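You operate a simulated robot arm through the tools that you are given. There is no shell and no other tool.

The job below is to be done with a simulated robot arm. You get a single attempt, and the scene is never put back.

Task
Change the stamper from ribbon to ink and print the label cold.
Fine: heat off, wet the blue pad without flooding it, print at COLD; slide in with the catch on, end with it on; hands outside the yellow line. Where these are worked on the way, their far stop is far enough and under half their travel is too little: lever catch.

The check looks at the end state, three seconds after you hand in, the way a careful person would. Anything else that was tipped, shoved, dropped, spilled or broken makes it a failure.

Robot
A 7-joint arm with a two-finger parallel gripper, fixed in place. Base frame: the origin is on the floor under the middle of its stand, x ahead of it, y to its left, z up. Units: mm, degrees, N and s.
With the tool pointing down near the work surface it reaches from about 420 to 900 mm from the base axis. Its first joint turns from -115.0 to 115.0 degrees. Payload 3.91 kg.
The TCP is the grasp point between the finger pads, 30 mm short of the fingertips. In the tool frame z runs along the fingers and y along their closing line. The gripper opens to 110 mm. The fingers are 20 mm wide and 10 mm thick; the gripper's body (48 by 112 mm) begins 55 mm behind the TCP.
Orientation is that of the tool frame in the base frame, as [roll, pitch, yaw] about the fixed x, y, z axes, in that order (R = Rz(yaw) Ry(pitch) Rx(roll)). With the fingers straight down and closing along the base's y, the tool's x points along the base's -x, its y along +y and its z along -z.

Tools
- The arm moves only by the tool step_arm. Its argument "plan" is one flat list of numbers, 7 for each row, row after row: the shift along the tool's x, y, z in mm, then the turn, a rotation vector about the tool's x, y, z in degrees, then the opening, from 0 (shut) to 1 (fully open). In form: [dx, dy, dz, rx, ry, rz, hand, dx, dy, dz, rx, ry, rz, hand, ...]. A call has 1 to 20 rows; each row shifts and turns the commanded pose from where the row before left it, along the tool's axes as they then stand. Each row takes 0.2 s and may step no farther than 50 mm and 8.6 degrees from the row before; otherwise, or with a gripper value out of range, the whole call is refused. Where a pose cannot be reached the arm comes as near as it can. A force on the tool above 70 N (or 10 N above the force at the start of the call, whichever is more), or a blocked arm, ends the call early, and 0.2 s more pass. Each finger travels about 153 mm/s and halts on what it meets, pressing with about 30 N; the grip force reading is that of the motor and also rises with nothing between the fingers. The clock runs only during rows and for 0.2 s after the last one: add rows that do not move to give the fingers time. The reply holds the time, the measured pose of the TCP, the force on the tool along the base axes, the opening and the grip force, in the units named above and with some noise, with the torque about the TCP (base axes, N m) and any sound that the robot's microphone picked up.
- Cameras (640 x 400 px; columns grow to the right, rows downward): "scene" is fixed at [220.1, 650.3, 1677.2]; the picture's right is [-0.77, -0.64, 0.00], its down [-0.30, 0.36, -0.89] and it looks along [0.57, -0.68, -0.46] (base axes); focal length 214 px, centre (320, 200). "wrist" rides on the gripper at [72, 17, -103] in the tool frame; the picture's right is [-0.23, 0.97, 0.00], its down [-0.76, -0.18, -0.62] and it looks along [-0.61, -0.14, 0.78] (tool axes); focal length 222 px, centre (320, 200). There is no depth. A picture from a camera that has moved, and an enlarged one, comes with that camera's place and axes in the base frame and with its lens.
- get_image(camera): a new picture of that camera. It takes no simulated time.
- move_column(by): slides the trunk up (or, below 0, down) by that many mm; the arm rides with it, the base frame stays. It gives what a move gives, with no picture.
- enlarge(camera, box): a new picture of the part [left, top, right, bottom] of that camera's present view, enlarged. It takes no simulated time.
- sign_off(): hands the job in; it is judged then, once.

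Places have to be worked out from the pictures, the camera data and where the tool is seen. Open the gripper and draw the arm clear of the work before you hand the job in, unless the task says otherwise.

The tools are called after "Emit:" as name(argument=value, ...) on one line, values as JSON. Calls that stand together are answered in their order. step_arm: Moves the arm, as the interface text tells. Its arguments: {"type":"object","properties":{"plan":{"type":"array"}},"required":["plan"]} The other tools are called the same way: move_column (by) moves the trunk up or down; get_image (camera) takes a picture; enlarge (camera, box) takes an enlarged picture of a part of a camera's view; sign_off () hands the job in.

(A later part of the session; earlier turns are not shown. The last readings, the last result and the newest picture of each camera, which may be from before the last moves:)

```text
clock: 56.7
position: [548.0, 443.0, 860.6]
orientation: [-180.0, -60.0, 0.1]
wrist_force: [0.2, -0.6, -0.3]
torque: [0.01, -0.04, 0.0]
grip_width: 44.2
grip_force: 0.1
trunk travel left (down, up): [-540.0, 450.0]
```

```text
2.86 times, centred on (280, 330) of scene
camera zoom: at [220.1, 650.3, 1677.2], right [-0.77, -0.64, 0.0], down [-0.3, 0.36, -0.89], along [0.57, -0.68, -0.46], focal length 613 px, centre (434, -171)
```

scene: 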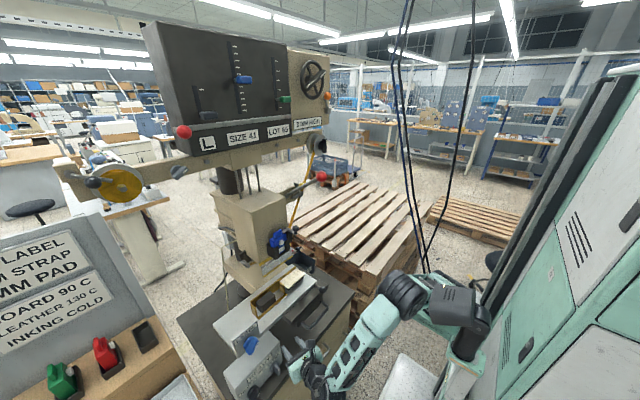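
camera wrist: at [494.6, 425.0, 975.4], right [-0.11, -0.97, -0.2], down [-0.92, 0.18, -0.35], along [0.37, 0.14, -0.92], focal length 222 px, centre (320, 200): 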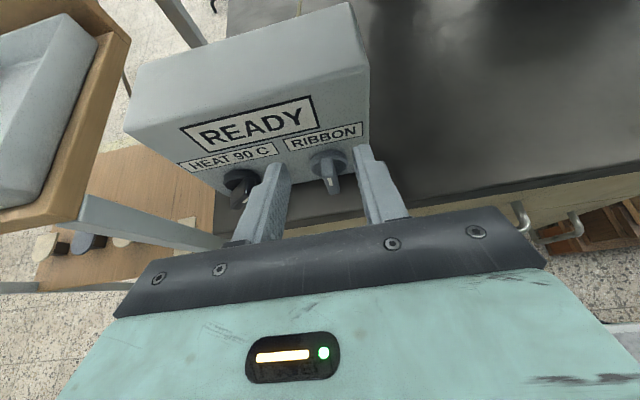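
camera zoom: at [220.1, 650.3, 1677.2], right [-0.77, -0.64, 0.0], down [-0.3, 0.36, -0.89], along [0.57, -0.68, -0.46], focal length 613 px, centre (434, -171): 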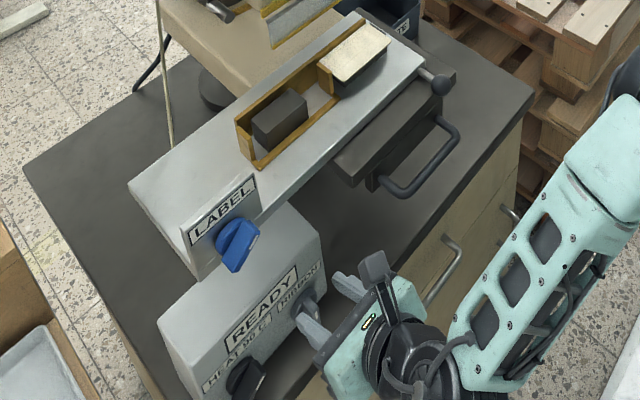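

The pose is exact and the view is ideal, with the slide assembly (plate, carriage, handle) having moved as one by ~18 mm. Now I'll go to the HEAT knob: shift +y, back off a bit, level to 85° pitch, and descend to knob height.

Emit:
step_arm(plan=[0, -31, 0, 0, 0, 0, 0.5, 0, -31, 0, 0, 0, 0, 0.5, 0, -30, 0, 0, 0, 0, 0.5, -19, 0, -32.9, 0, 0, 0, 0.5, 0, 0, 0, 0, 8.3, 0, 0.5, 0, 0, 0, 0, 8.3, 0, 0.5, 0, 0, 0, 0, 8.4, 0, 0.5, -40, 0, 3.5, 0, 0, 0, 0.5, -40, 0, 3.5, 0, 0, 0, 0.5, 0, 0, 0, 0, 0, 0, 0.5])

Emit:
get_image(camera="wrist")

```text
clock: 58.9
position: [509.1, 531.6, 780.1]
orientation: [-179.7, -84.9, -0.3]
wrist_force: [-0.3, -0.7, -0.6]
torque: [-0.01, 0.03, 0.0]
grip_width: 55.1
grip_force: 0.1
trunk travel left (down, up): [-540.0, 450.0]
```

```text
taken
camera wrist: at [413.6, 514.6, 861.9], right [-0.02, -0.97, -0.23], down [-0.69, 0.18, -0.7], along [0.73, 0.14, -0.67], focal length 222 px, centre (320, 200)
```

wrist: 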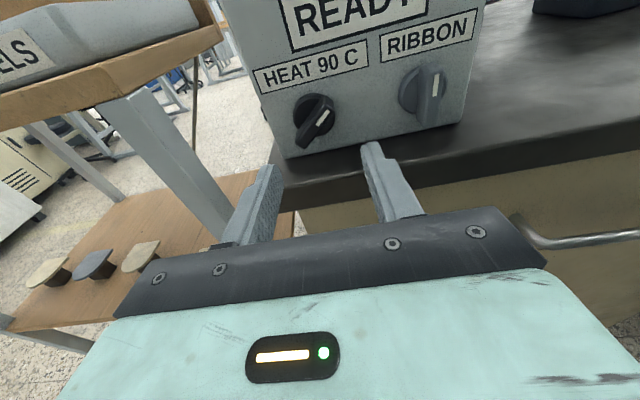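

Precise again. I'll zoom in on the HEAT knob from here to refine its centre and blade angle.

Emit:
enlarge(camera="wrist", box=[270, 80, 350, 160])

Emit:
enlarge(camera="wrist", box=[240, 30, 480, 170])

```text
5.00 times, centred on (310, 120) of wrist
camera zoom: at [413.6, 514.6, 861.9], right [-0.02, -0.97, -0.23], down [-0.69, 0.18, -0.7], along [0.73, 0.14, -0.67], focal length 1111 px, centre (370, 600)
```

zoom: 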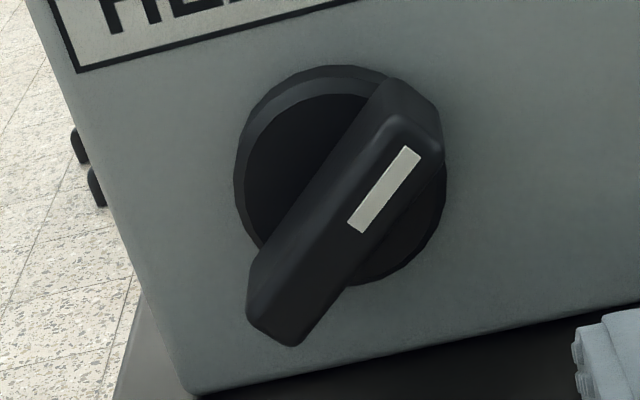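

```text
2.67 times, centred on (360, 100) of wrist
camera zoom: at [413.6, 514.6, 861.9], right [-0.02, -0.97, -0.23], down [-0.69, 0.18, -0.7], along [0.73, 0.14, -0.67], focal length 592 px, centre (213, 467)
```

zoom: 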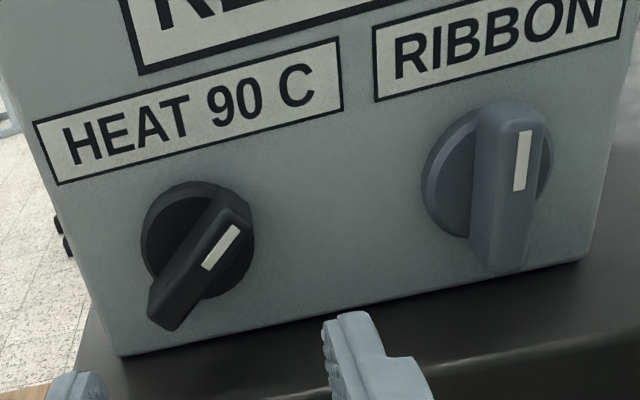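

The HEAT knob centre comes out at (y 534.5, z 781), blade 48° clockwise with its ridge at x≈592. I'll roll the tool +48° about x, narrow the opening to ~32 mm and advance part way.

Emit:
step_arm(plan=[2, -1, 0, 0.7, 0, 7.97, 0.29, 0, 0, 0, 0.7, 0, 7.97, 0.29, 0, 0, 0, 0.7, 0, 7.97, 0.29, 0, 0, 0, 0.7, 0, 7.97, 0.29, 0, 0, 0, 0.7, 0, 7.97, 0.29, 0, 0, 0, 0.7, 0, 7.97, 0.29, 0, 0, 15, 0, 0, 0, 0.29, 0, 0, 15, 0, 0, 0, 0.29, 0, 0, 0, 0, 0, 0, 0.29])

Emit:
get_image(camera="wrist")

Emit:
enlarge(camera="scene", box=[210, 320, 330, 400])

```text
clock: 60.9
position: [538.2, 537.2, 780.5]
orientation: [-94.6, -41.7, -83.3]
wrist_force: [-0.5, 0.3, 0.6]
torque: [0.03, 0.01, 0.04]
grip_width: 31.9
grip_force: 0.0
trunk travel left (down, up): [-540.0, 450.0]
```

```text
taken
camera wrist: at [442.5, 465.0, 822.2], right [-0.02, -0.48, -0.88], down [-0.69, 0.64, -0.34], along [0.73, 0.6, -0.34], focal length 222 px, centre (320, 200)
```

wrist: 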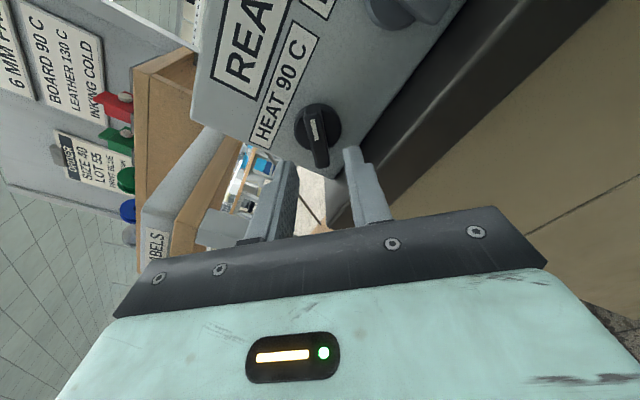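

```text
5.00 times, centred on (270, 360) of scene
camera zoom: at [220.1, 650.3, 1677.2], right [-0.77, -0.64, 0.0], down [-0.3, 0.36, -0.89], along [0.57, -0.68, -0.46], focal length 1072 px, centre (570, -600)
```

zoom: 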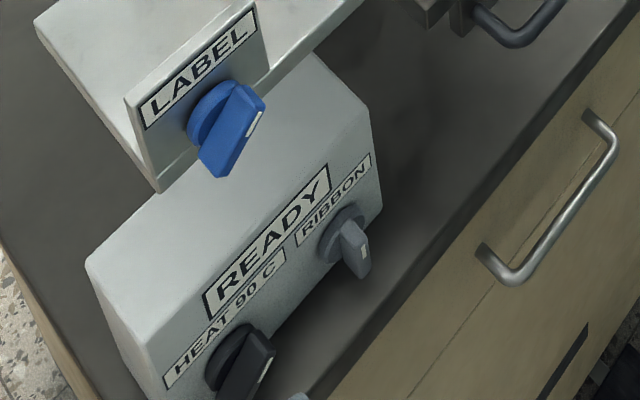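

The blade is aligned between the fingers. I'll make a small centring shift, advance 34 mm, and stop before closing to check contact force.

Emit:
step_arm(plan=[4.3, 1.6, 12, 0, 0, 0, 0.29, 0, 0, 12, 0, 0, 0, 0.29, 0, 0, 10, 0, 0, 0, 0.29, 0, 0, 0, 0, 0, 0, 0.29])

Emit:
get_image(camera="wrist")

```text
clock: 61.9
position: [574.4, 535.8, 780.2]
orientation: [-94.5, -41.8, -83.3]
wrist_force: [-7.3, -2.6, 1.0]
torque: [0.0, 0.0, -0.18]
grip_width: 32.1
grip_force: 0.3
trunk travel left (down, up): [-540.0, 450.0]
```

```text
taken
camera wrist: at [477.1, 463.1, 822.2], right [-0.02, -0.48, -0.88], down [-0.69, 0.64, -0.34], along [0.73, 0.6, -0.34], focal length 222 px, centre (320, 200)
```

wrist: 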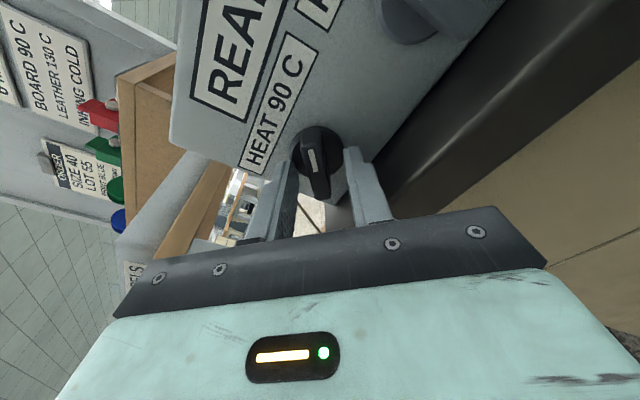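

Fingertips lightly touch the knob's disc (-7 N). I'll back off 2 mm and close on the blade.

Emit:
step_arm(plan=[0, 0, -2.5, 0, 0, 0, 0.29, 0, 0, 0, 0, 0, 0, 0.1, 0, 0, 0, 0, 0, 0, 0.05, 0, 0, 0, 0, 0, 0, 0.05])

Emit:
enlarge(camera="wrist", box=[220, 90, 420, 230])

```text
clock: 62.9
position: [571.4, 535.9, 781.5]
orientation: [-94.4, -41.8, -83.3]
wrist_force: [5.5, 6.0, 6.2]
torque: [0.08, 0.14, 0.19]
grip_width: 11.7
grip_force: 44.8
trunk travel left (down, up): [-540.0, 450.0]
```

```text
2.86 times, centred on (320, 160) of wrist
camera zoom: at [475.3, 463.6, 823.0], right [-0.02, -0.48, -0.88], down [-0.69, 0.64, -0.34], along [0.73, 0.6, -0.34], focal length 635 px, centre (320, 314)
```

zoom: 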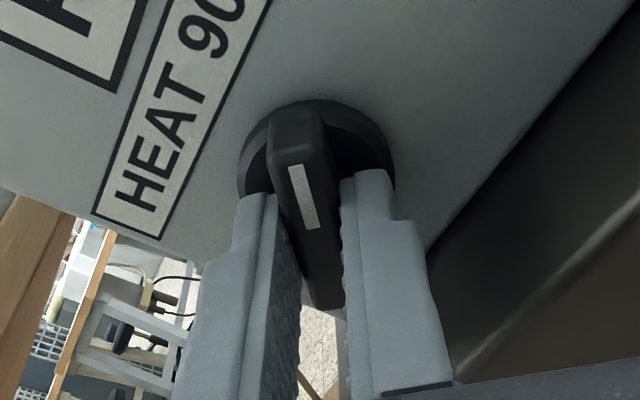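

The blade is gripped (11.7 mm). I'll turn the knob counter-clockwise 16° and read the plate.

Emit:
step_arm(plan=[0, 0, 0, -0.7, 0, -7.97, 0.05, 0, 0, 0, -0.7, 0, -7.97, 0.05, 0, 0, 0, 0, 0, 0, 0.05])

Emit:
get_image(camera="wrist")

```text
clock: 63.7
position: [570.9, 535.0, 782.2]
orientation: [-97.9, -57.8, -80.4]
wrist_force: [10.0, 18.6, 4.1]
torque: [-0.04, -0.92, -0.25]
grip_width: 11.6
grip_force: 45.0
trunk travel left (down, up): [-540.0, 450.0]
```

```text
taken
camera wrist: at [475.4, 477.6, 841.2], right [-0.02, -0.71, -0.71], down [-0.69, 0.52, -0.5], along [0.73, 0.48, -0.5], focal length 222 px, centre (320, 200)
```

wrist: 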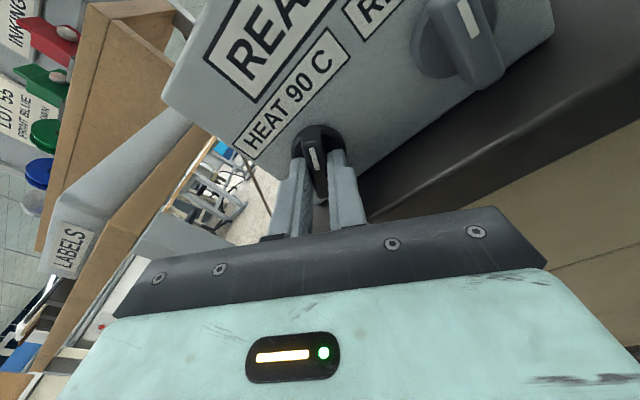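

Still 90 C, the knob is following. I'll continue another 24° counter-clockwise.

Emit:
step_arm(plan=[-0.5, -0.8, 0, -0.7, 0, -7.97, 0.05, 0, 0, 0, -0.7, 0, -7.97, 0.05, 0, 0, 0, -0.7, 0, -7.97, 0.05, 0, 0, 0, 0, 0, 0, 0.05])

Emit:
get_image(camera="wrist")

```text
clock: 64.7
position: [572.1, 533.8, 781.5]
orientation: [-121.9, -80.5, -57.7]
wrist_force: [1.0, 3.2, 10.7]
torque: [-0.09, 1.13, 0.27]
grip_width: 11.5
grip_force: 44.8
trunk travel left (down, up): [-540.0, 450.0]
```

```text
taken
camera wrist: at [475.3, 506.9, 859.3], right [-0.02, -0.93, -0.36], down [-0.69, 0.27, -0.67], along [0.73, 0.23, -0.65], focal length 222 px, centre (320, 200)
```

wrist: 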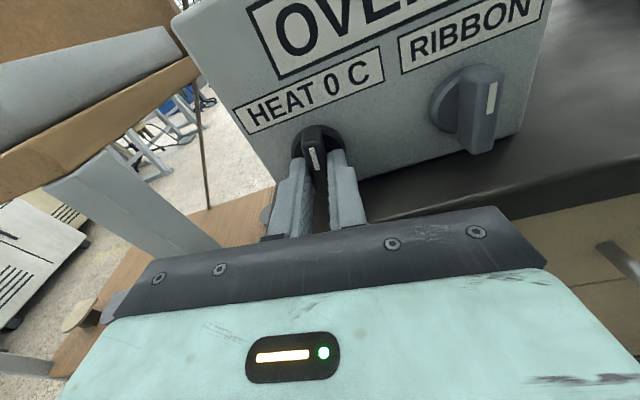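

The plate now reads HEAT 0 C and the status changed to "OVER…". I'll release and back off to read the status and check the knob.

Emit:
step_arm(plan=[0, 0, 0, 0, 0, 0, 0.29, 0, 0, 0, 0, 0, 0, 0.29, 0, 0, -20, 0, 0, 0, 0.29, 0, 0, -20, 0, 0, 0, 0.29, 0, 0, -20, 0, 0, 0, 0.29, 0, 0, 0, 0, 0, 0, 0.29])

Emit:
get_image(camera="wrist")

Emit:
enlarge(camera="scene", box=[210, 320, 330, 400])

```text
clock: 66.1
position: [509.4, 533.1, 785.3]
orientation: [-121.8, -80.6, -57.8]
wrist_force: [0.6, 0.6, 0.4]
torque: [0.04, 0.01, 0.0]
grip_width: 31.9
grip_force: 0.1
trunk travel left (down, up): [-540.0, 450.0]
```

```text
taken
camera wrist: at [414.2, 505.6, 863.3], right [-0.02, -0.93, -0.36], down [-0.69, 0.27, -0.67], along [0.73, 0.23, -0.65], focal length 222 px, centre (320, 200)
```

wrist: 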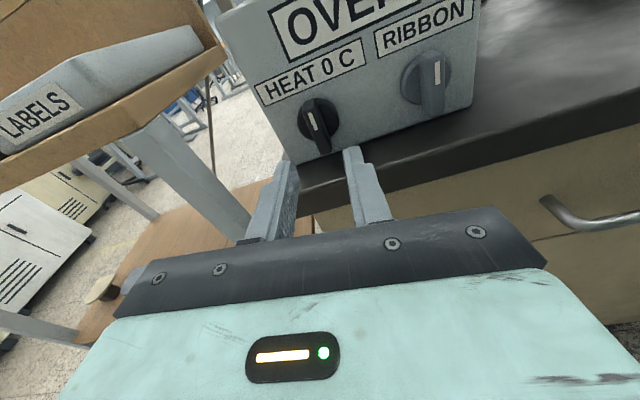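

```text
5.00 times, centred on (270, 360) of scene
camera zoom: at [220.1, 650.3, 1677.2], right [-0.77, -0.64, 0.0], down [-0.3, 0.36, -0.89], along [0.57, -0.68, -0.46], focal length 1072 px, centre (570, -600)
```

zoom: 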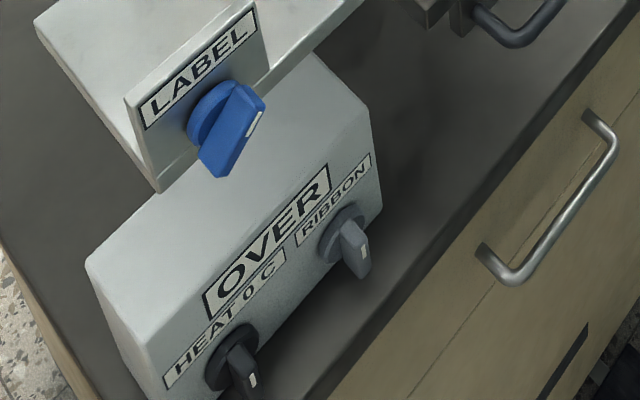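

Status OVER, HEAT 0 C. I'll zoom in to see both knob pointers and confirm the heat setting rests cleanly.

Emit:
enlarge(camera="wrist", box=[250, 10, 490, 170])

```text
2.50 times, centred on (370, 90) of wrist
camera zoom: at [414.2, 505.6, 863.3], right [-0.02, -0.93, -0.36], down [-0.69, 0.27, -0.67], along [0.73, 0.23, -0.65], focal length 555 px, centre (195, 475)
```

zoom: 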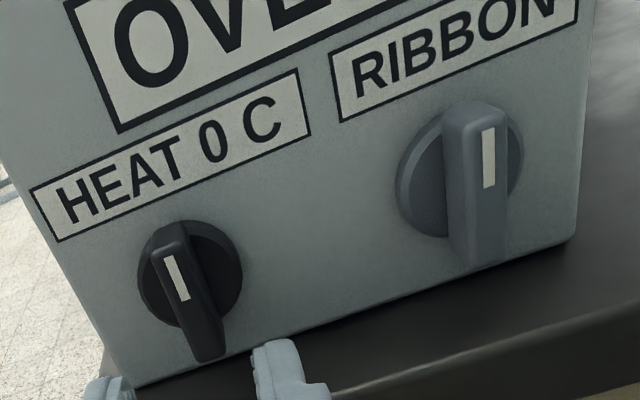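

The heat pointer is at 12 o'clock reading 0 C, so it is at its zero. Next is the mode knob at (y 440, z 781); I'll raise the trunk 80 mm for joint room and lower the arm by the same amount.

Emit:
move_column(by=80)

Emit:
step_arm(plan=[0, 0, 0, -0.7, 0, -7.97, 0.29, -41, 0, 3.5, 0, 0, 0, 0.29, -41, 0, 3.5, 0, 0, 0, 0.29, 0, 31, 0, 0, 0, 0, 0.29, 0, 31, 0, 0, 0, 0, 0.29, 0, 31, 0, 0, 0, 0, 0.29, 0, 0, 0, 0, 0, 0, 0.29])

Emit:
get_image(camera="wrist")

```text
clock: 67.2
position: [510.2, 534.6, 864.4]
orientation: [-121.8, -80.6, -58.0]
wrist_force: [0.1, -0.1, -1.1]
torque: [-0.01, -0.01, -0.04]
grip_width: 31.9
grip_force: 0.1
trunk travel left (down, up): [-620.0, 370.0]
```

```text
clock: 68.7
position: [551.6, 414.5, 769.1]
orientation: [149.7, -85.7, 26.2]
wrist_force: [-49.3, 17.9, 16.2]
torque: [0.36, -0.8, 1.75]
grip_width: 38.2
grip_force: 6.7
trunk travel left (down, up): [-620.0, 370.0]
stopped in row 7: the force on the tool passed its limit at 86 N (the readings are from after the stop); the commanded pose is now the measured one
```

```text
taken
camera wrist: at [453.4, 406.6, 849.0], right [-0.08, -0.98, -0.19], down [-0.66, 0.2, -0.72], along [0.75, 0.07, -0.66], focal length 222 px, centre (320, 200)
```

wrist: 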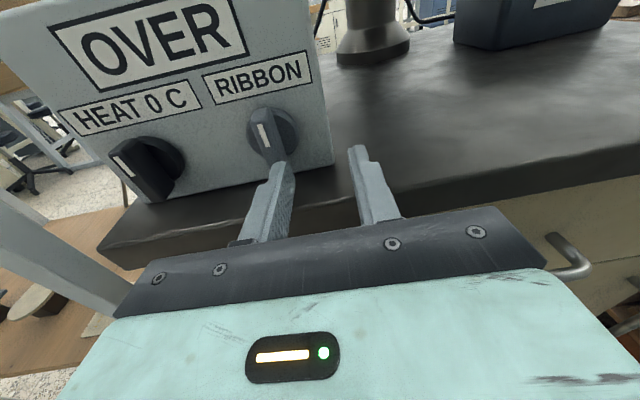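

The arm slid forward and pressed a finger against the mode knob (stopped at 86 N): below rel. height ~1500 the wrist must stay ~490 mm from the axis. I'll rotate the tool slightly about vertical to swing the wrist outward, then back off along the fingers.

Emit:
step_arm(plan=[0, 0, -3, -7.98, -0.3, 0.52, 0.35, 0, 0, -8, 0, 0, 0, 0.35])

Emit:
get_image(camera="wrist")

```text
clock: 69.3
position: [544.5, 415.9, 768.6]
orientation: [151.9, -85.4, 15.8]
wrist_force: [-1.1, 0.0, -0.6]
torque: [0.01, -0.04, 0.01]
grip_width: 38.5
grip_force: 0.0
trunk travel left (down, up): [-620.0, 370.0]
```

```text
taken
camera wrist: at [447.1, 421.8, 848.2], right [-0.22, -0.96, -0.19], down [-0.63, 0.29, -0.72], along [0.75, -0.04, -0.66], focal length 222 px, centre (320, 200)
```

wrist: 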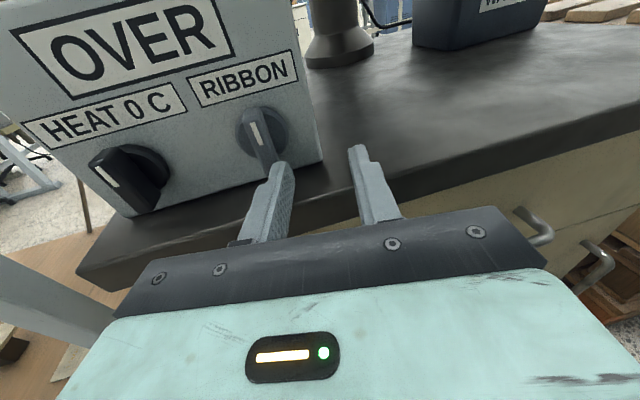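

Force is back to zero and all looks intact. I'll go up 90 mm, then restore yaw 0 with 60° pitch, a posture that worked at this spot before.

Emit:
step_arm(plan=[30.1, -8.6, -4.3, 0, 0, 0, 0.3, 30.1, -8.6, -4.3, 0, 0, 0, 0.3, 30.1, -8.6, -4.3, 0, 0, 0, 0.3, 0, 0, 0, 3.1, -6.4, -0.38, 0.3, 0, 0, 0, 3.1, -6.4, -0.38, 0.3, 0, 0, 0, 3.1, -6.4, -0.38, 0.3, 0, 0, 0, 3.1, -6.4, -0.38, 0.3, 0, 0, 0, 0, 0, 0, 0.3])

Emit:
get_image(camera="wrist")

```text
clock: 71.3
position: [543.3, 418.9, 793.8]
orientation: [166.7, -59.5, 11.7]
wrist_force: [0.1, 0.3, 1.1]
torque: [0.02, -0.02, -0.01]
grip_width: 32.7
grip_force: 0.3
trunk travel left (down, up): [-620.0, 370.0]
stopped in row 8: the arm was blocked; the commanded pose is now the measured one
```

```text
taken
camera wrist: at [491.1, 415.5, 910.2], right [-0.11, -0.99, -0.08], down [-0.92, 0.13, -0.37], along [0.38, 0.04, -0.93], focal length 222 px, centre (320, 200)
```

wrist: 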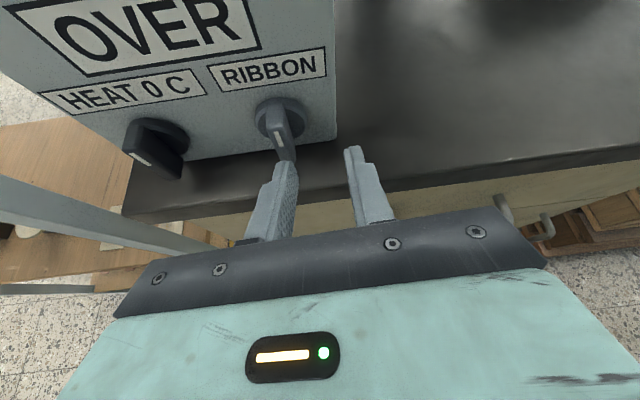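

Blocked again before reaching the commanded height. I need to see the arm posture in the scene view.

Emit:
enlarge(camera="scene", box=[240, 200, 540, 400])

```text
2.00 times, centred on (390, 300) of scene
camera zoom: at [220.1, 650.3, 1677.2], right [-0.77, -0.64, 0.0], down [-0.3, 0.36, -0.89], along [0.57, -0.68, -0.46], focal length 429 px, centre (180, 0)
```

zoom: 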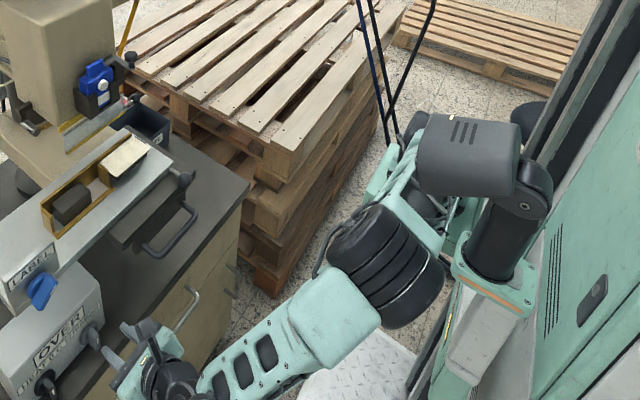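

The elbow is hanging down near the base, which is why retreating fails; the start posture had elbow up with the arm high relative to the trunk. I'll reduce pitch to 30° here (moves the wrist outward), so that I can back away from the table.

Emit:
step_arm(plan=[0, 0, 0, 0, -7.4, 0, 0.3, 0, 0, 0, 0, -7.4, 0, 0.3, 0, 0, 0, 0, -7.4, 0, 0.3, 0, 0, 0, 0, -7.4, 0, 0.3, 0, 0, 0, 0, 0, 0, 0.3])

```text
clock: 72.5
position: [543.8, 419.8, 795.9]
orientation: [172.4, -30.2, 4.1]
wrist_force: [-0.5, 0.3, 0.3]
torque: [-0.04, 0.02, 0.0]
grip_width: 32.7
grip_force: 0.1
trunk travel left (down, up): [-620.0, 370.0]
```

Free again. Now retreat 40 mm in x and raise the arm 200 mm in front of the table.

Emit:
step_arm(plan=[-17.2, 0, -10.1, 0, 0, 0, 0.3, -17.2, 0, -10.1, 0, 0, 0, 0.3, 20, 4.6, -34.3, 0, 0, 0, 0.3, 20, 4.6, -34.3, 0, 0, 0, 0.3, 20, 4.6, -34.3, 0, 0, 0, 0.3, 20, 4.6, -34.3, 0, 0, 0, 0.3, 20, 4.6, -34.3, 0, 0, 0, 0.3, 0, 0, 0, 0, 0, 0, 0.3])

Emit:
enlarge(camera="scene", box=[200, 180, 540, 400])

```text
clock: 74.3
position: [501.4, 419.5, 997.1]
orientation: [172.3, -30.4, 4.1]
wrist_force: [0.4, 0.3, -0.5]
torque: [-0.03, -0.02, 0.01]
grip_width: 32.9
grip_force: 0.1
trunk travel left (down, up): [-620.0, 370.0]
```

```text
1.82 times, centred on (370, 290) of scene
camera zoom: at [220.1, 650.3, 1677.2], right [-0.77, -0.64, 0.0], down [-0.3, 0.36, -0.89], along [0.57, -0.68, -0.46], focal length 390 px, centre (229, 36)
```

zoom: 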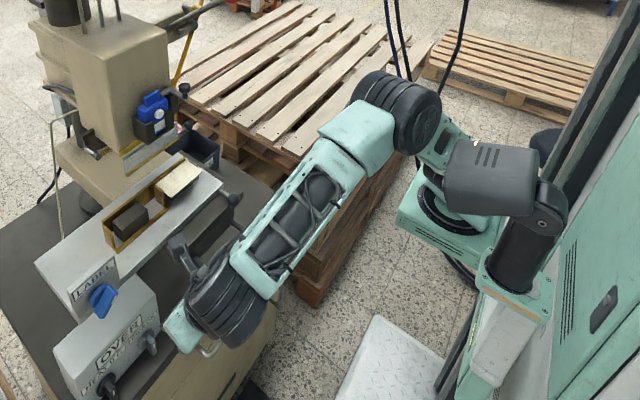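

Clean. I'll keep raising the arm another 250 mm relative to the trunk (elbow coming up), so that afterwards the trunk can be lowered to bring me to the knob with the start-like posture.

Emit:
step_arm(plan=[21, 4.8, -36, 0, 0, 0, 0.3, 21, 4.8, -36, 0, 0, 0, 0.3, 21, 4.8, -36, 0, 0, 0, 0.3, 21, 4.8, -36, 0, 0, 0, 0.3, 21, 4.8, -36, 0, 0, 0, 0.3, 21, 4.8, -36, 0, 0, 0, 0.3, 0, 0, 0, 0, 0, 0, 0.3])

Emit:
enlarge(camera="scene", box=[200, 120, 600, 400])

```text
clock: 75.9
position: [502.5, 422.9, 1246.2]
orientation: [172.3, -30.4, 4.0]
wrist_force: [-0.2, 0.6, -0.7]
torque: [0.01, 0.01, -0.02]
grip_width: 33.0
grip_force: 0.0
trunk travel left (down, up): [-620.0, 370.0]
```

```text
1.43 times, centred on (400, 260) of scene
camera zoom: at [220.1, 650.3, 1677.2], right [-0.77, -0.64, 0.0], down [-0.3, 0.36, -0.89], along [0.57, -0.68, -0.46], focal length 306 px, centre (206, 114)
```

zoom: 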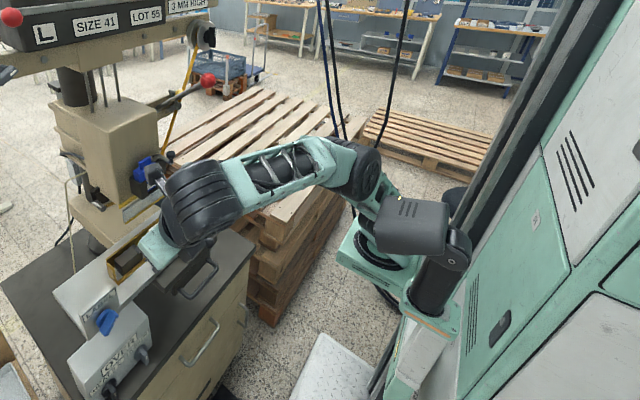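

The elbow is now up. I'll test pitching to ~70° right here, well above the slide, to see if it holds position.

Emit:
step_arm(plan=[0, 0, 0, 0, 8, 0, 0.3, 0, 0, 0, 0, 8, 0, 0.3, 0, 0, 0, 0, 8, 0, 0.3, 0, 0, 0, 0, 8, 0, 0.3, 0, 0, 0, 0, 8, 0, 0.3, 0, 0, 0, 0, 0, 0, 0.3])

```text
clock: 77.5
position: [524.6, 402.3, 1257.3]
orientation: [162.7, -70.3, 13.7]
wrist_force: [-0.6, 0.2, -0.1]
torque: [0.0, 0.03, 0.02]
grip_width: 33.2
grip_force: 0.1
trunk travel left (down, up): [-620.0, 370.0]
stopped in row 6: the arm was blocked; the commanded pose is now the measured one
```

The limit here is clearly the wrist's horizontal distance (~480-490 mm) from the axis. I'll go back to 30° pitch with yaw 0 and y≈462, and plan to pitch up only where the wrist stays far enough out.

Emit:
step_arm(plan=[0, 0, 0, 1.16, -8.19, 0.56, 0.3, 0, 0, 0, 1.16, -8.19, 0.56, 0.3, 0, 0, 0, 1.16, -8.19, 0.56, 0.3, 0, 0, 0, 1.16, -8.19, 0.56, 0.3, 0, 0, 0, 1.16, -8.19, 0.56, 0.3, -4.3, -30, -2.5, 0, 0, 0, 0.3, -4.3, -30, -2.5, 0, 0, 0, 0.3, 0, 0, 0, 0, 0, 0, 0.3])

Emit:
move_column(by=-80)

```text
clock: 79.3
position: [508.0, 461.3, 1253.6]
orientation: [180.0, -30.0, 0.6]
wrist_force: [0.2, -0.1, -0.3]
torque: [0.0, -0.03, -0.01]
grip_width: 32.9
grip_force: 0.0
out of reach, approached as far as the arm can: row 7
trunk travel left (down, up): [-620.0, 370.0]
```

```text
clock: 80.5
position: [508.1, 462.0, 1174.3]
orientation: [-180.0, -29.9, 0.6]
wrist_force: [-0.4, -0.6, 0.5]
torque: [0.0, 0.0, -0.01]
grip_width: 33.0
grip_force: 0.2
trunk travel left (down, up): [-540.0, 450.0]
```

Clean. I'll descend straight down by arm to z≈861 at x≈508, in front of the slide.

Emit:
step_arm(plan=[-19.5, 0, 33.8, 0, 0, 0, 0.3, -19.5, 0, 33.8, 0, 0, 0, 0.3, -19.5, 0, 33.8, 0, 0, 0, 0.3, -19.5, 0, 33.8, 0, 0, 0, 0.3, -19.5, 0, 33.8, 0, 0, 0, 0.3, -19.5, 0, 33.8, 0, 0, 0, 0.3, -19.5, 0, 33.8, 0, 0, 0, 0.3, -19.5, 0, 33.8, 0, 0, 0, 0.3, 0, 0, 0, 0, 0, 0, 0.3])

```text
clock: 82.5
position: [507.8, 461.2, 860.3]
orientation: [-180.0, -30.0, 0.5]
wrist_force: [-0.2, -0.1, 0.0]
torque: [0.01, -0.02, 0.0]
grip_width: 32.9
grip_force: 0.1
trunk travel left (down, up): [-540.0, 450.0]
```

Now pitch up to 60° here with y≈470 (wrist stays ~515 mm out), then move in to x≈552, y≈441.

Emit:
step_arm(plan=[8.7, -8, 5, 0, 0, 0, 0.3, 0, 0, 0, 0, 7.5, 0, 0.3, 0, 0, 0, 0, 7.5, 0, 0.3, 0, 0, 0, 0, 7.5, 0, 0.3, 0, 0, 0, 0, 7.5, 0, 0.3, 9, 14, 15.6, 0, 0, 0, 0.3, 8, 14, 13.9, 0, 0, 0, 0.3, 0, 0, 0, 0, 0, 0, 0.3])

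Emit:
get_image(camera="wrist")

```text
clock: 84.2
position: [557.1, 437.6, 861.0]
orientation: [-179.9, -59.9, -0.1]
wrist_force: [0.2, 0.7, -0.8]
torque: [-0.01, 0.0, 0.0]
grip_width: 32.9
grip_force: 0.0
trunk travel left (down, up): [-540.0, 450.0]
```

```text
taken
camera wrist: at [505.1, 420.9, 975.7], right [-0.12, -0.97, -0.2], down [-0.92, 0.18, -0.35], along [0.37, 0.14, -0.92], focal length 222 px, centre (320, 200)
```

wrist: 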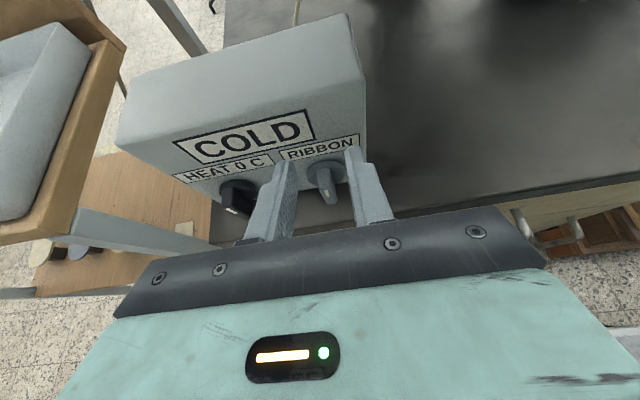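

The status now reads COLD. I'll pitch to 85° while easing forward to x≈570, staying above the knob, then view it.

Emit:
step_arm(plan=[2.5, 0, 4.3, 0, 8.3, 0, 0.3, 1.9, 0, 4.6, 0, 8.3, 0, 0.3, 1, 0, 4.8, 0, 8.4, 0, 0.3, 0, 0, 0, 0, 0, 0, 0.3])

Emit:
get_image(camera="wrist")

```text
clock: 85.2
position: [566.3, 442.3, 862.5]
orientation: [-178.6, -84.9, -0.8]
wrist_force: [0.0, -0.3, -0.9]
torque: [0.02, 0.02, -0.02]
grip_width: 33.3
grip_force: 0.0
trunk travel left (down, up): [-540.0, 450.0]
```

```text
taken
camera wrist: at [470.0, 424.2, 943.8], right [-0.01, -0.97, -0.23], down [-0.69, 0.17, -0.7], along [0.72, 0.15, -0.67], focal length 222 px, centre (320, 200)
```

wrist: 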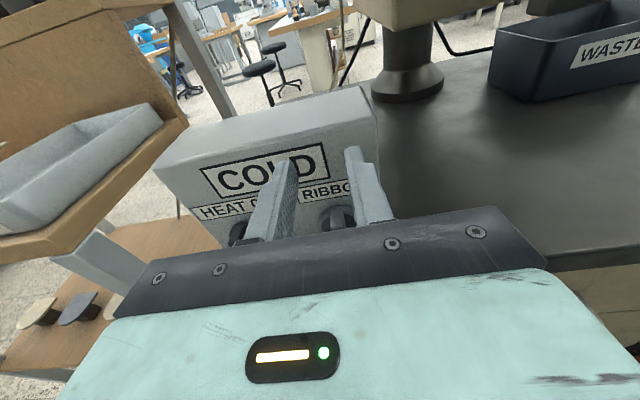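

In position above the mode knob. I'll lower 79 mm so the open fingers straddle its blade.

Emit:
step_arm(plan=[-19.7, 1.2, 4, 0, 0, 0, 0.3, -19.7, 1.2, 3, 0, 0, 0, 0.3, -19.7, 0, 2, 0, 0, 0, 0.3, -19.7, 0, 2, 0, 0, 0, 0.3, 0, 0, 0, 0, 0, 0, 0.3])

Emit:
get_image(camera="wrist")

```text
clock: 86.5
position: [570.0, 440.3, 782.0]
orientation: [-178.9, -85.0, -0.6]
wrist_force: [-0.5, 0.1, 0.5]
torque: [-0.02, 0.02, 0.03]
grip_width: 32.8
grip_force: 0.1
trunk travel left (down, up): [-540.0, 450.0]
```

```text
taken
camera wrist: at [473.8, 422.0, 864.1], right [-0.01, -0.97, -0.23], down [-0.69, 0.17, -0.7], along [0.72, 0.15, -0.67], focal length 222 px, centre (320, 200)
```

wrist: 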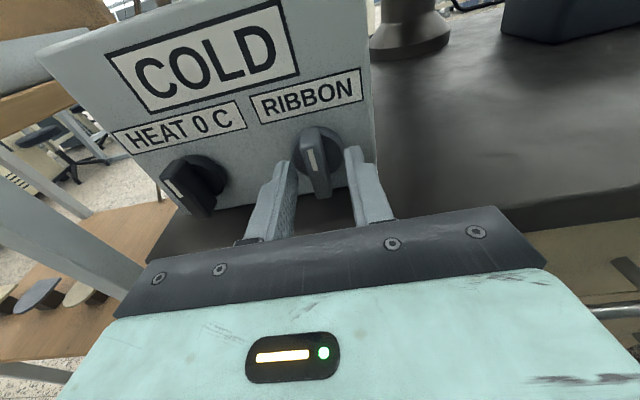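

The blade is between the fingers. Closing on it.

Emit:
step_arm(plan=[0, 0, 1.5, 0, 0, 0, 0.2, 0, 0, 0, 0, 0, 0, 0.05, 0, 0, 0, 0, 0, 0, 0.05])

Emit:
enlarge(camera="wrist", box=[220, 90, 420, 230])

```text
clock: 87.2
position: [570.9, 441.5, 781.9]
orientation: [-178.8, -85.0, -0.4]
wrist_force: [5.1, 13.1, -0.1]
torque: [0.01, 0.28, -0.53]
grip_width: 11.9
grip_force: 45.0
trunk travel left (down, up): [-540.0, 450.0]
```

```text
2.86 times, centred on (320, 160) of wrist
camera zoom: at [475.9, 423.2, 863.9], right [-0.01, -0.97, -0.23], down [-0.69, 0.17, -0.7], along [0.72, 0.15, -0.67], focal length 635 px, centre (320, 314)
```

zoom: 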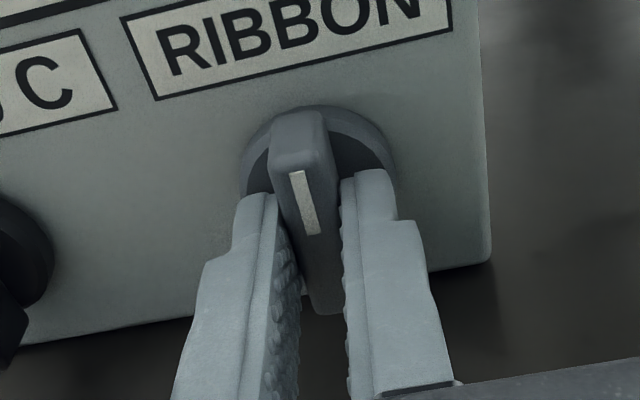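

Gripped (11.9 mm). I'll turn it clockwise 24° and read the plate.

Emit:
step_arm(plan=[0, -0.7, 0, 0.7, 0, 7.97, 0.05, 0, 0, 0, 0.7, 0, 7.97, 0.05, 0, 0, 0, 0.7, 0, 7.97, 0.05, 0, 0, 0, 0, 0, 0, 0.05])

Emit:
get_image(camera="wrist")

```text
clock: 88.2
position: [570.8, 442.0, 782.3]
orientation: [-101.1, -65.4, -77.1]
wrist_force: [1.0, 13.2, -0.7]
torque: [0.02, -0.6, -0.84]
grip_width: 12.0
grip_force: 44.9
trunk travel left (down, up): [-540.0, 450.0]
```

```text
taken
camera wrist: at [476.2, 391.6, 849.8], right [-0.01, -0.8, -0.6], down [-0.69, 0.44, -0.57], along [0.72, 0.41, -0.56], focal length 222 px, centre (320, 200)
```

wrist: 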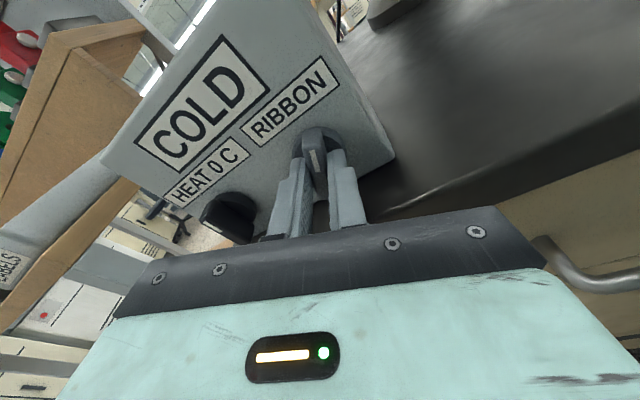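

The knob follows with little torque, still RIBBON. I'll continue 24° more.

Emit:
step_arm(plan=[0, 0, 0, 0.7, 0, 7.97, 0.05, 0, 0, 0, 0.7, 0, 7.97, 0.05, 0, 0, 0, 0.7, 0, 7.97, 0.05, 0, 0, 0, 0, 0, 0, 0.05])

Emit:
get_image(camera="wrist")

```text
clock: 89.2
position: [571.8, 442.1, 781.7]
orientation: [-94.6, -41.7, -82.6]
wrist_force: [-5.7, 8.8, 3.4]
torque: [0.08, -0.29, -0.94]
grip_width: 11.9
grip_force: 44.7
trunk travel left (down, up): [-540.0, 450.0]
```

```text
taken
camera wrist: at [476.3, 368.4, 824.1], right [-0.02, -0.48, -0.88], down [-0.69, 0.64, -0.34], along [0.72, 0.6, -0.34], focal length 222 px, centre (320, 200)
```

wrist: 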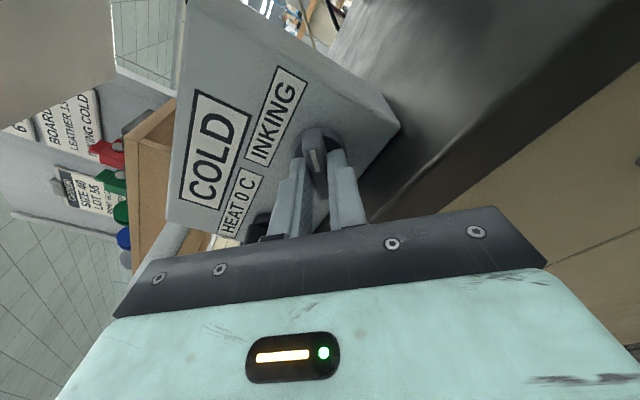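

The plate now reads INKING with status COLD and HEAT 0 C. I'll release and rise slightly to check that it stays.

Emit:
step_arm(plan=[0, 0, 0, 0, 0, 0, 0.3, 0, 0, 0, 0, 0, 0, 0.3, 0, 0, 0, 0, 0, 0, 0.3])

Emit:
enlarge(camera="wrist", box=[180, 60, 420, 240])

Emit:
enlarge(camera="scene", box=[210, 320, 330, 400])

```text
clock: 90.0
position: [571.3, 440.9, 782.2]
orientation: [-94.7, -41.7, -82.6]
wrist_force: [-0.8, 0.4, -0.1]
torque: [-0.02, -0.01, -0.01]
grip_width: 33.0
grip_force: 0.2
trunk travel left (down, up): [-540.0, 450.0]
```

```text
2.22 times, centred on (300, 150) of wrist
camera zoom: at [476.8, 368.1, 824.0], right [-0.02, -0.48, -0.88], down [-0.69, 0.64, -0.34], along [0.72, 0.6, -0.35], focal length 494 px, centre (364, 311)
```

zoom: 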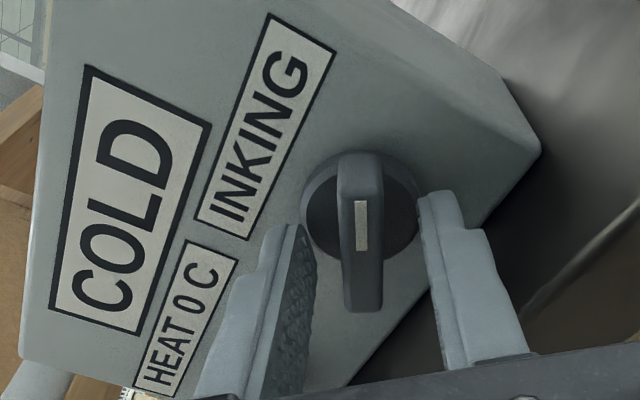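

```text
5.00 times, centred on (270, 360) of scene
camera zoom: at [220.1, 650.3, 1677.2], right [-0.77, -0.64, 0.0], down [-0.3, 0.36, -0.89], along [0.57, -0.68, -0.46], focal length 1072 px, centre (570, -600)
```

zoom: 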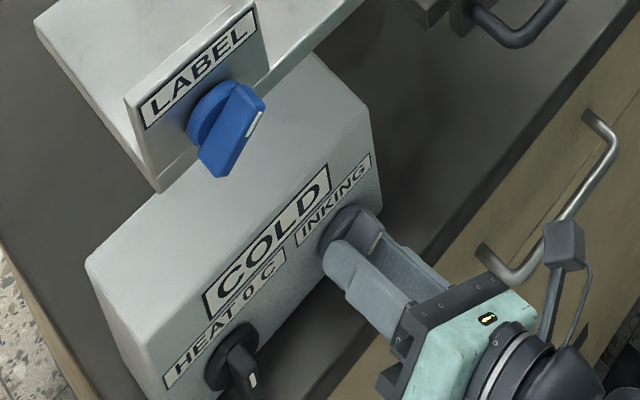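

INKING stays and the pointer settled. I'll back out diagonally (-x with +y) so the wrist keeps its distance, then unroll the tool.

Emit:
step_arm(plan=[-3.5, -2.7, -5.7, 0, 0, 0, 0.3, -3.5, -2.7, -5.7, 0, 0, 0, 0.3, -6.06, -4.7, -9.5, 0, 0, 0, 0.3, -7.7, -6, -11.4, 0, 0, 0, 0.3, -6.8, -5.3, -9.5, 0, 0, 0, 0.3, 0, 0, 0, -0.7, 0, -7.97, 0.3, 0, 0, 0, -0.7, 0, -7.97, 0.3, 0, 0, 0, -0.7, 0, -7.97, 0.3, 0, 0, 0, -0.7, 0, -7.97, 0.3, 0, 0, 0, -0.7, 0, -7.97, 0.3, 0, 0, 0, -0.7, 0, -7.97, 0.3, 0, 0, 0, 0, 0, 0, 0.3])

Emit:
get_image(camera="wrist")

```text
clock: 92.7
position: [528.3, 472.2, 781.6]
orientation: [179.7, -84.9, 0.9]
wrist_force: [1.0, -0.5, -0.9]
torque: [0.01, 0.04, 0.0]
grip_width: 32.8
grip_force: 0.1
trunk travel left (down, up): [-540.0, 450.0]
```

```text
taken
camera wrist: at [431.9, 454.5, 862.7], right [-0.01, -0.97, -0.23], down [-0.69, 0.17, -0.7], along [0.72, 0.15, -0.67], focal length 222 px, centre (320, 200)
```

wrist: 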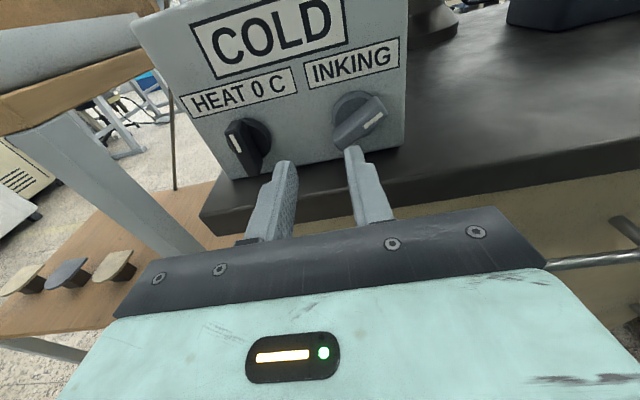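

All three plates are right: COLD, HEAT 0 C, INKING. Now I'll retreat, lower the pitch to 30°, and climb back up along the safe column at x≈508.

Emit:
step_arm(plan=[-1.7, 0, -19.9, 0, 0, 0, 0.3, 0, 0, 0, 0, -8, 0, 0.3, 0, 0, 0, 0, -8, 0, 0.3, 0, 0, 0, 0, -8, 0, 0.3, 0, 0, 0, 0, -8, 0, 0.3, 0, 0, 0, 0, -8, 0, 0.3, 0, 0, 0, 0, -8, 0, 0.2, 0, 0, 0, 0, -7, 0, 0.1, 0, 0, 0, 0, 0, 0, 0])

Emit:
step_arm(plan=[20, 0, -34.6, 0, 0, 0, 0, 20, 0, -34.6, 0, 0, 0, 0, 20, 0, -34.6, 0, 0, 0, 0, 20, 0, -34.6, 0, 0, 0, 0, 20, 0, -34.6, 0, 0, 0, 0, 20, 0, -34.6, 0, 0, 0, 0, 20, 0, -34.6, 0, 0, 0, 0, 20, 0, -34.6, 0, 0, 0, 0, 20, 0, -34.6, 0, 0, 0, 0, 20, 0, -34.6, 0, 0, 0, 0, 20, 0, -34.6, 0, 0, 0, 0, 20, 0, -34.6, 0, 0, 0, 0, 20, 0, -34.6, 0, 0, 0, 0, 20, 0, -34.6, 0, 0, 0, 0, 0, 0, 0, 0, 0, 0, 0])

```text
clock: 94.7
position: [507.4, 472.2, 783.3]
orientation: [-179.9, -29.9, 0.5]
wrist_force: [0.0, 0.3, -0.6]
torque: [-0.03, 0.02, -0.02]
grip_width: 0.0
grip_force: 30.0
trunk travel left (down, up): [-540.0, 450.0]
```

```text
clock: 97.8
position: [466.5, 393.3, 1277.7]
orientation: [-179.9, -29.9, 0.6]
wrist_force: [-0.1, 0.3, 0.1]
torque: [-0.02, 0.0, -0.05]
grip_width: 0.1
grip_force: 29.8
out of reach, approached as far as the arm can: row 10, 11, 12, 13, 14
trunk travel left (down, up): [-540.0, 450.0]
```

That was just the arm's upper reach limit (the arm stopped short at z=1278, harmless). Now I'll shift in front of the ink holder at y≈269, x≈560 and pitch up to 85° with the fingers closed.

Emit:
step_arm(plan=[0, 41.3, 0, 0, 0, 0, 0, 0, 41.3, 0, 0, 0, 0, 0, 0, 41.3, 0, 0, 0, 0, 0, 27.1, 0, 15.7, 0, 0, 0, 0, 27.1, 0, 15.7, 0, 0, 0, 0, 27.1, 0, 15.7, 0, 0, 0, 0, 0, 0, 0, 0, 0, 0, 0])

Emit:
step_arm(plan=[0, 0, 0, 0, 7.8, 0, 0, 0, 0, 0, 0, 7.8, 0, 0, 0, 0, 0, 0, 7.8, 0, 0, 0, 0, 0, 0, 7.8, 0, 0, 0, 0, 0, 0, 0, 0, 0])

Emit:
get_image(camera="wrist")

```text
clock: 99.5
position: [561.6, 272.8, 1272.7]
orientation: [-179.9, -29.9, 0.4]
wrist_force: [0.2, -0.3, -0.3]
torque: [0.0, -0.01, 0.04]
grip_width: 0.0
grip_force: 30.6
trunk travel left (down, up): [-540.0, 450.0]
```

```text
clock: 100.7
position: [561.0, 274.4, 1276.1]
orientation: [-179.8, -61.2, 0.4]
wrist_force: [-0.3, 0.6, 0.5]
torque: [-0.01, -0.01, 0.01]
grip_width: 0.1
grip_force: 30.1
trunk travel left (down, up): [-540.0, 450.0]
```

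```text
taken
camera wrist: at [506.4, 255.9, 1387.7], right [-0.1, -0.97, -0.2], down [-0.92, 0.17, -0.37], along [0.39, 0.15, -0.91], focal length 222 px, centre (320, 200)
```

wrist: 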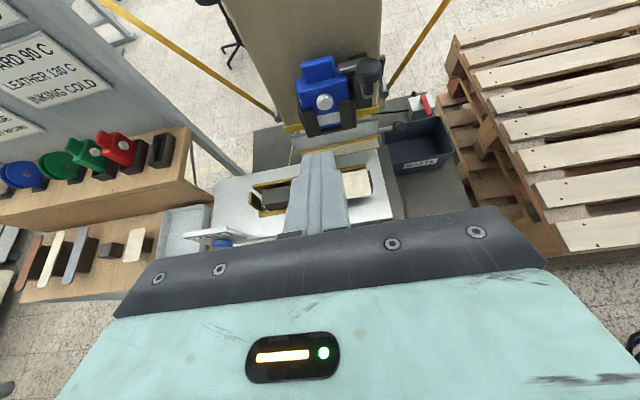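

Excellent view of the ink holder from above-front. I'll zoom in on the cartridge, the knob arm and its mounting.

Emit:
enlarge(camera="wrist", box=[280, 40, 400, 140])

Emit:
enlarge(camera="wrist", box=[230, 100, 430, 250])

```text
4.00 times, centred on (340, 90) of wrist
camera zoom: at [506.4, 255.9, 1387.7], right [-0.1, -0.97, -0.2], down [-0.92, 0.17, -0.37], along [0.39, 0.15, -0.91], focal length 888 px, centre (240, 640)
```

zoom: 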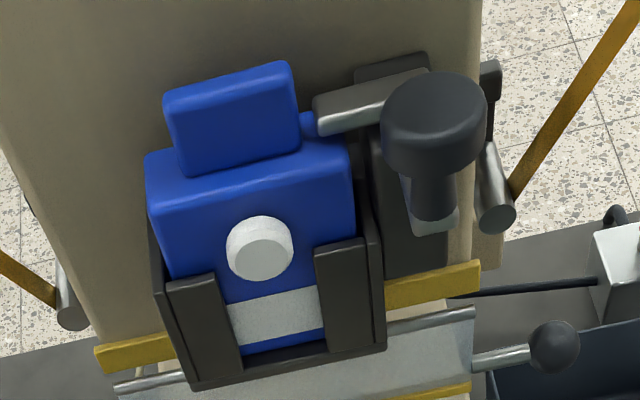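

```text
2.67 times, centred on (330, 175) of wrist
camera zoom: at [506.4, 255.9, 1387.7], right [-0.1, -0.97, -0.2], down [-0.92, 0.17, -0.37], along [0.39, 0.15, -0.91], focal length 592 px, centre (293, 267)
```

zoom: 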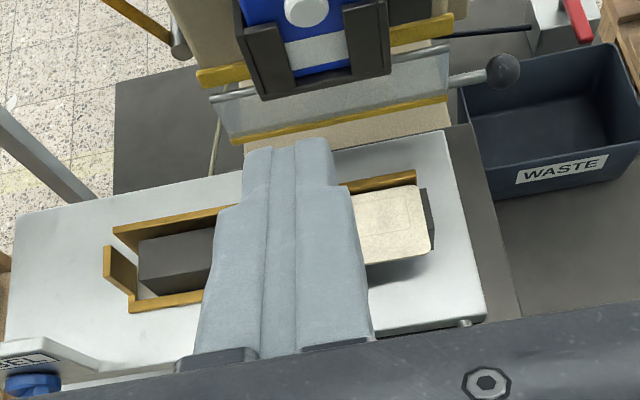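

I'll zoom further on the L-arm's finger and pivot to tell a latch from a pump.

Emit:
enlarge(camera="wrist", box=[312, 46, 372, 96])

Emit:
enlarge(camera="scene", box=[272, 224, 302, 246])

```text
8.00 times, centred on (342, 71) of wrist
camera zoom: at [506.4, 255.9, 1387.7], right [-0.1, -0.97, -0.2], down [-0.92, 0.17, -0.37], along [0.39, 0.15, -0.91], focal length 1777 px, centre (144, 1232)
```

zoom: 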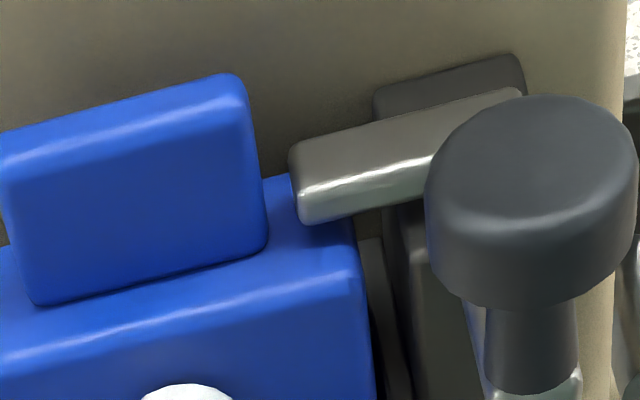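

```text
16.00 times, centred on (287, 235) of scene
camera zoom: at [220.1, 650.3, 1677.2], right [-0.77, -0.64, 0.0], down [-0.3, 0.36, -0.89], along [0.57, -0.68, -0.46], focal length 3432 px, centre (848, -360)
```

zoom: 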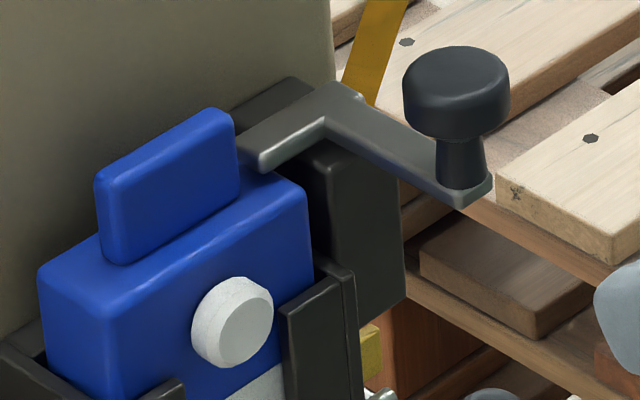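

The L-arm's finger simply lies over the pad's shoulder like a keeper, and every pad has its own white button, so I'll try the button (front centre ≈ (719, 268, 1183)). I'll pitch to 85°, then lower the trunk so the closed fingertips are level with it.

Emit:
step_arm(plan=[0, 6, 0, 0, 8, 0, 0, 0, 0, 0, 0, 8, 0, 0, 0, 0, 0, 0, 7.8, 0, 0, 0, 0, 0, 0, 0, 0, 0])

Emit:
move_column(by=-90)

Emit:
get_image(camera="wrist")

```text
clock: 101.7
position: [560.0, 267.6, 1274.6]
orientation: [-179.0, -85.0, -0.3]
wrist_force: [-1.0, 0.2, 0.5]
torque: [0.01, -0.05, 0.03]
grip_width: 0.0
grip_force: 29.8
trunk travel left (down, up): [-540.0, 450.0]
```

```text
clock: 102.9
position: [561.1, 266.6, 1184.3]
orientation: [-179.1, -84.9, -0.3]
wrist_force: [-0.2, 0.2, 0.2]
torque: [0.03, -0.03, 0.01]
grip_width: 0.1
grip_force: 30.1
trunk travel left (down, up): [-450.0, 540.0]
```

```text
taken
camera wrist: at [465.1, 248.9, 1266.1], right [-0.01, -0.97, -0.23], down [-0.69, 0.17, -0.7], along [0.72, 0.15, -0.67], focal length 222 px, centre (320, 200)
```

wrist: 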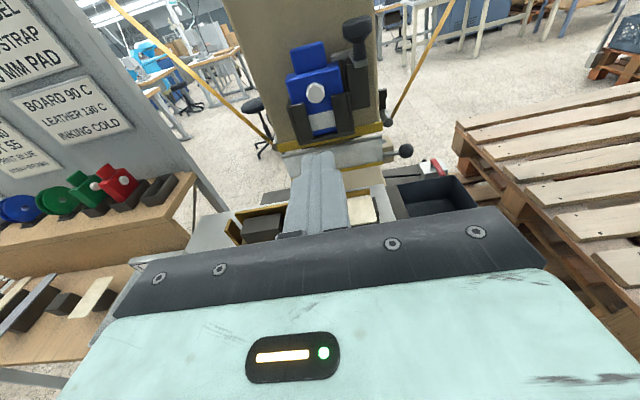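

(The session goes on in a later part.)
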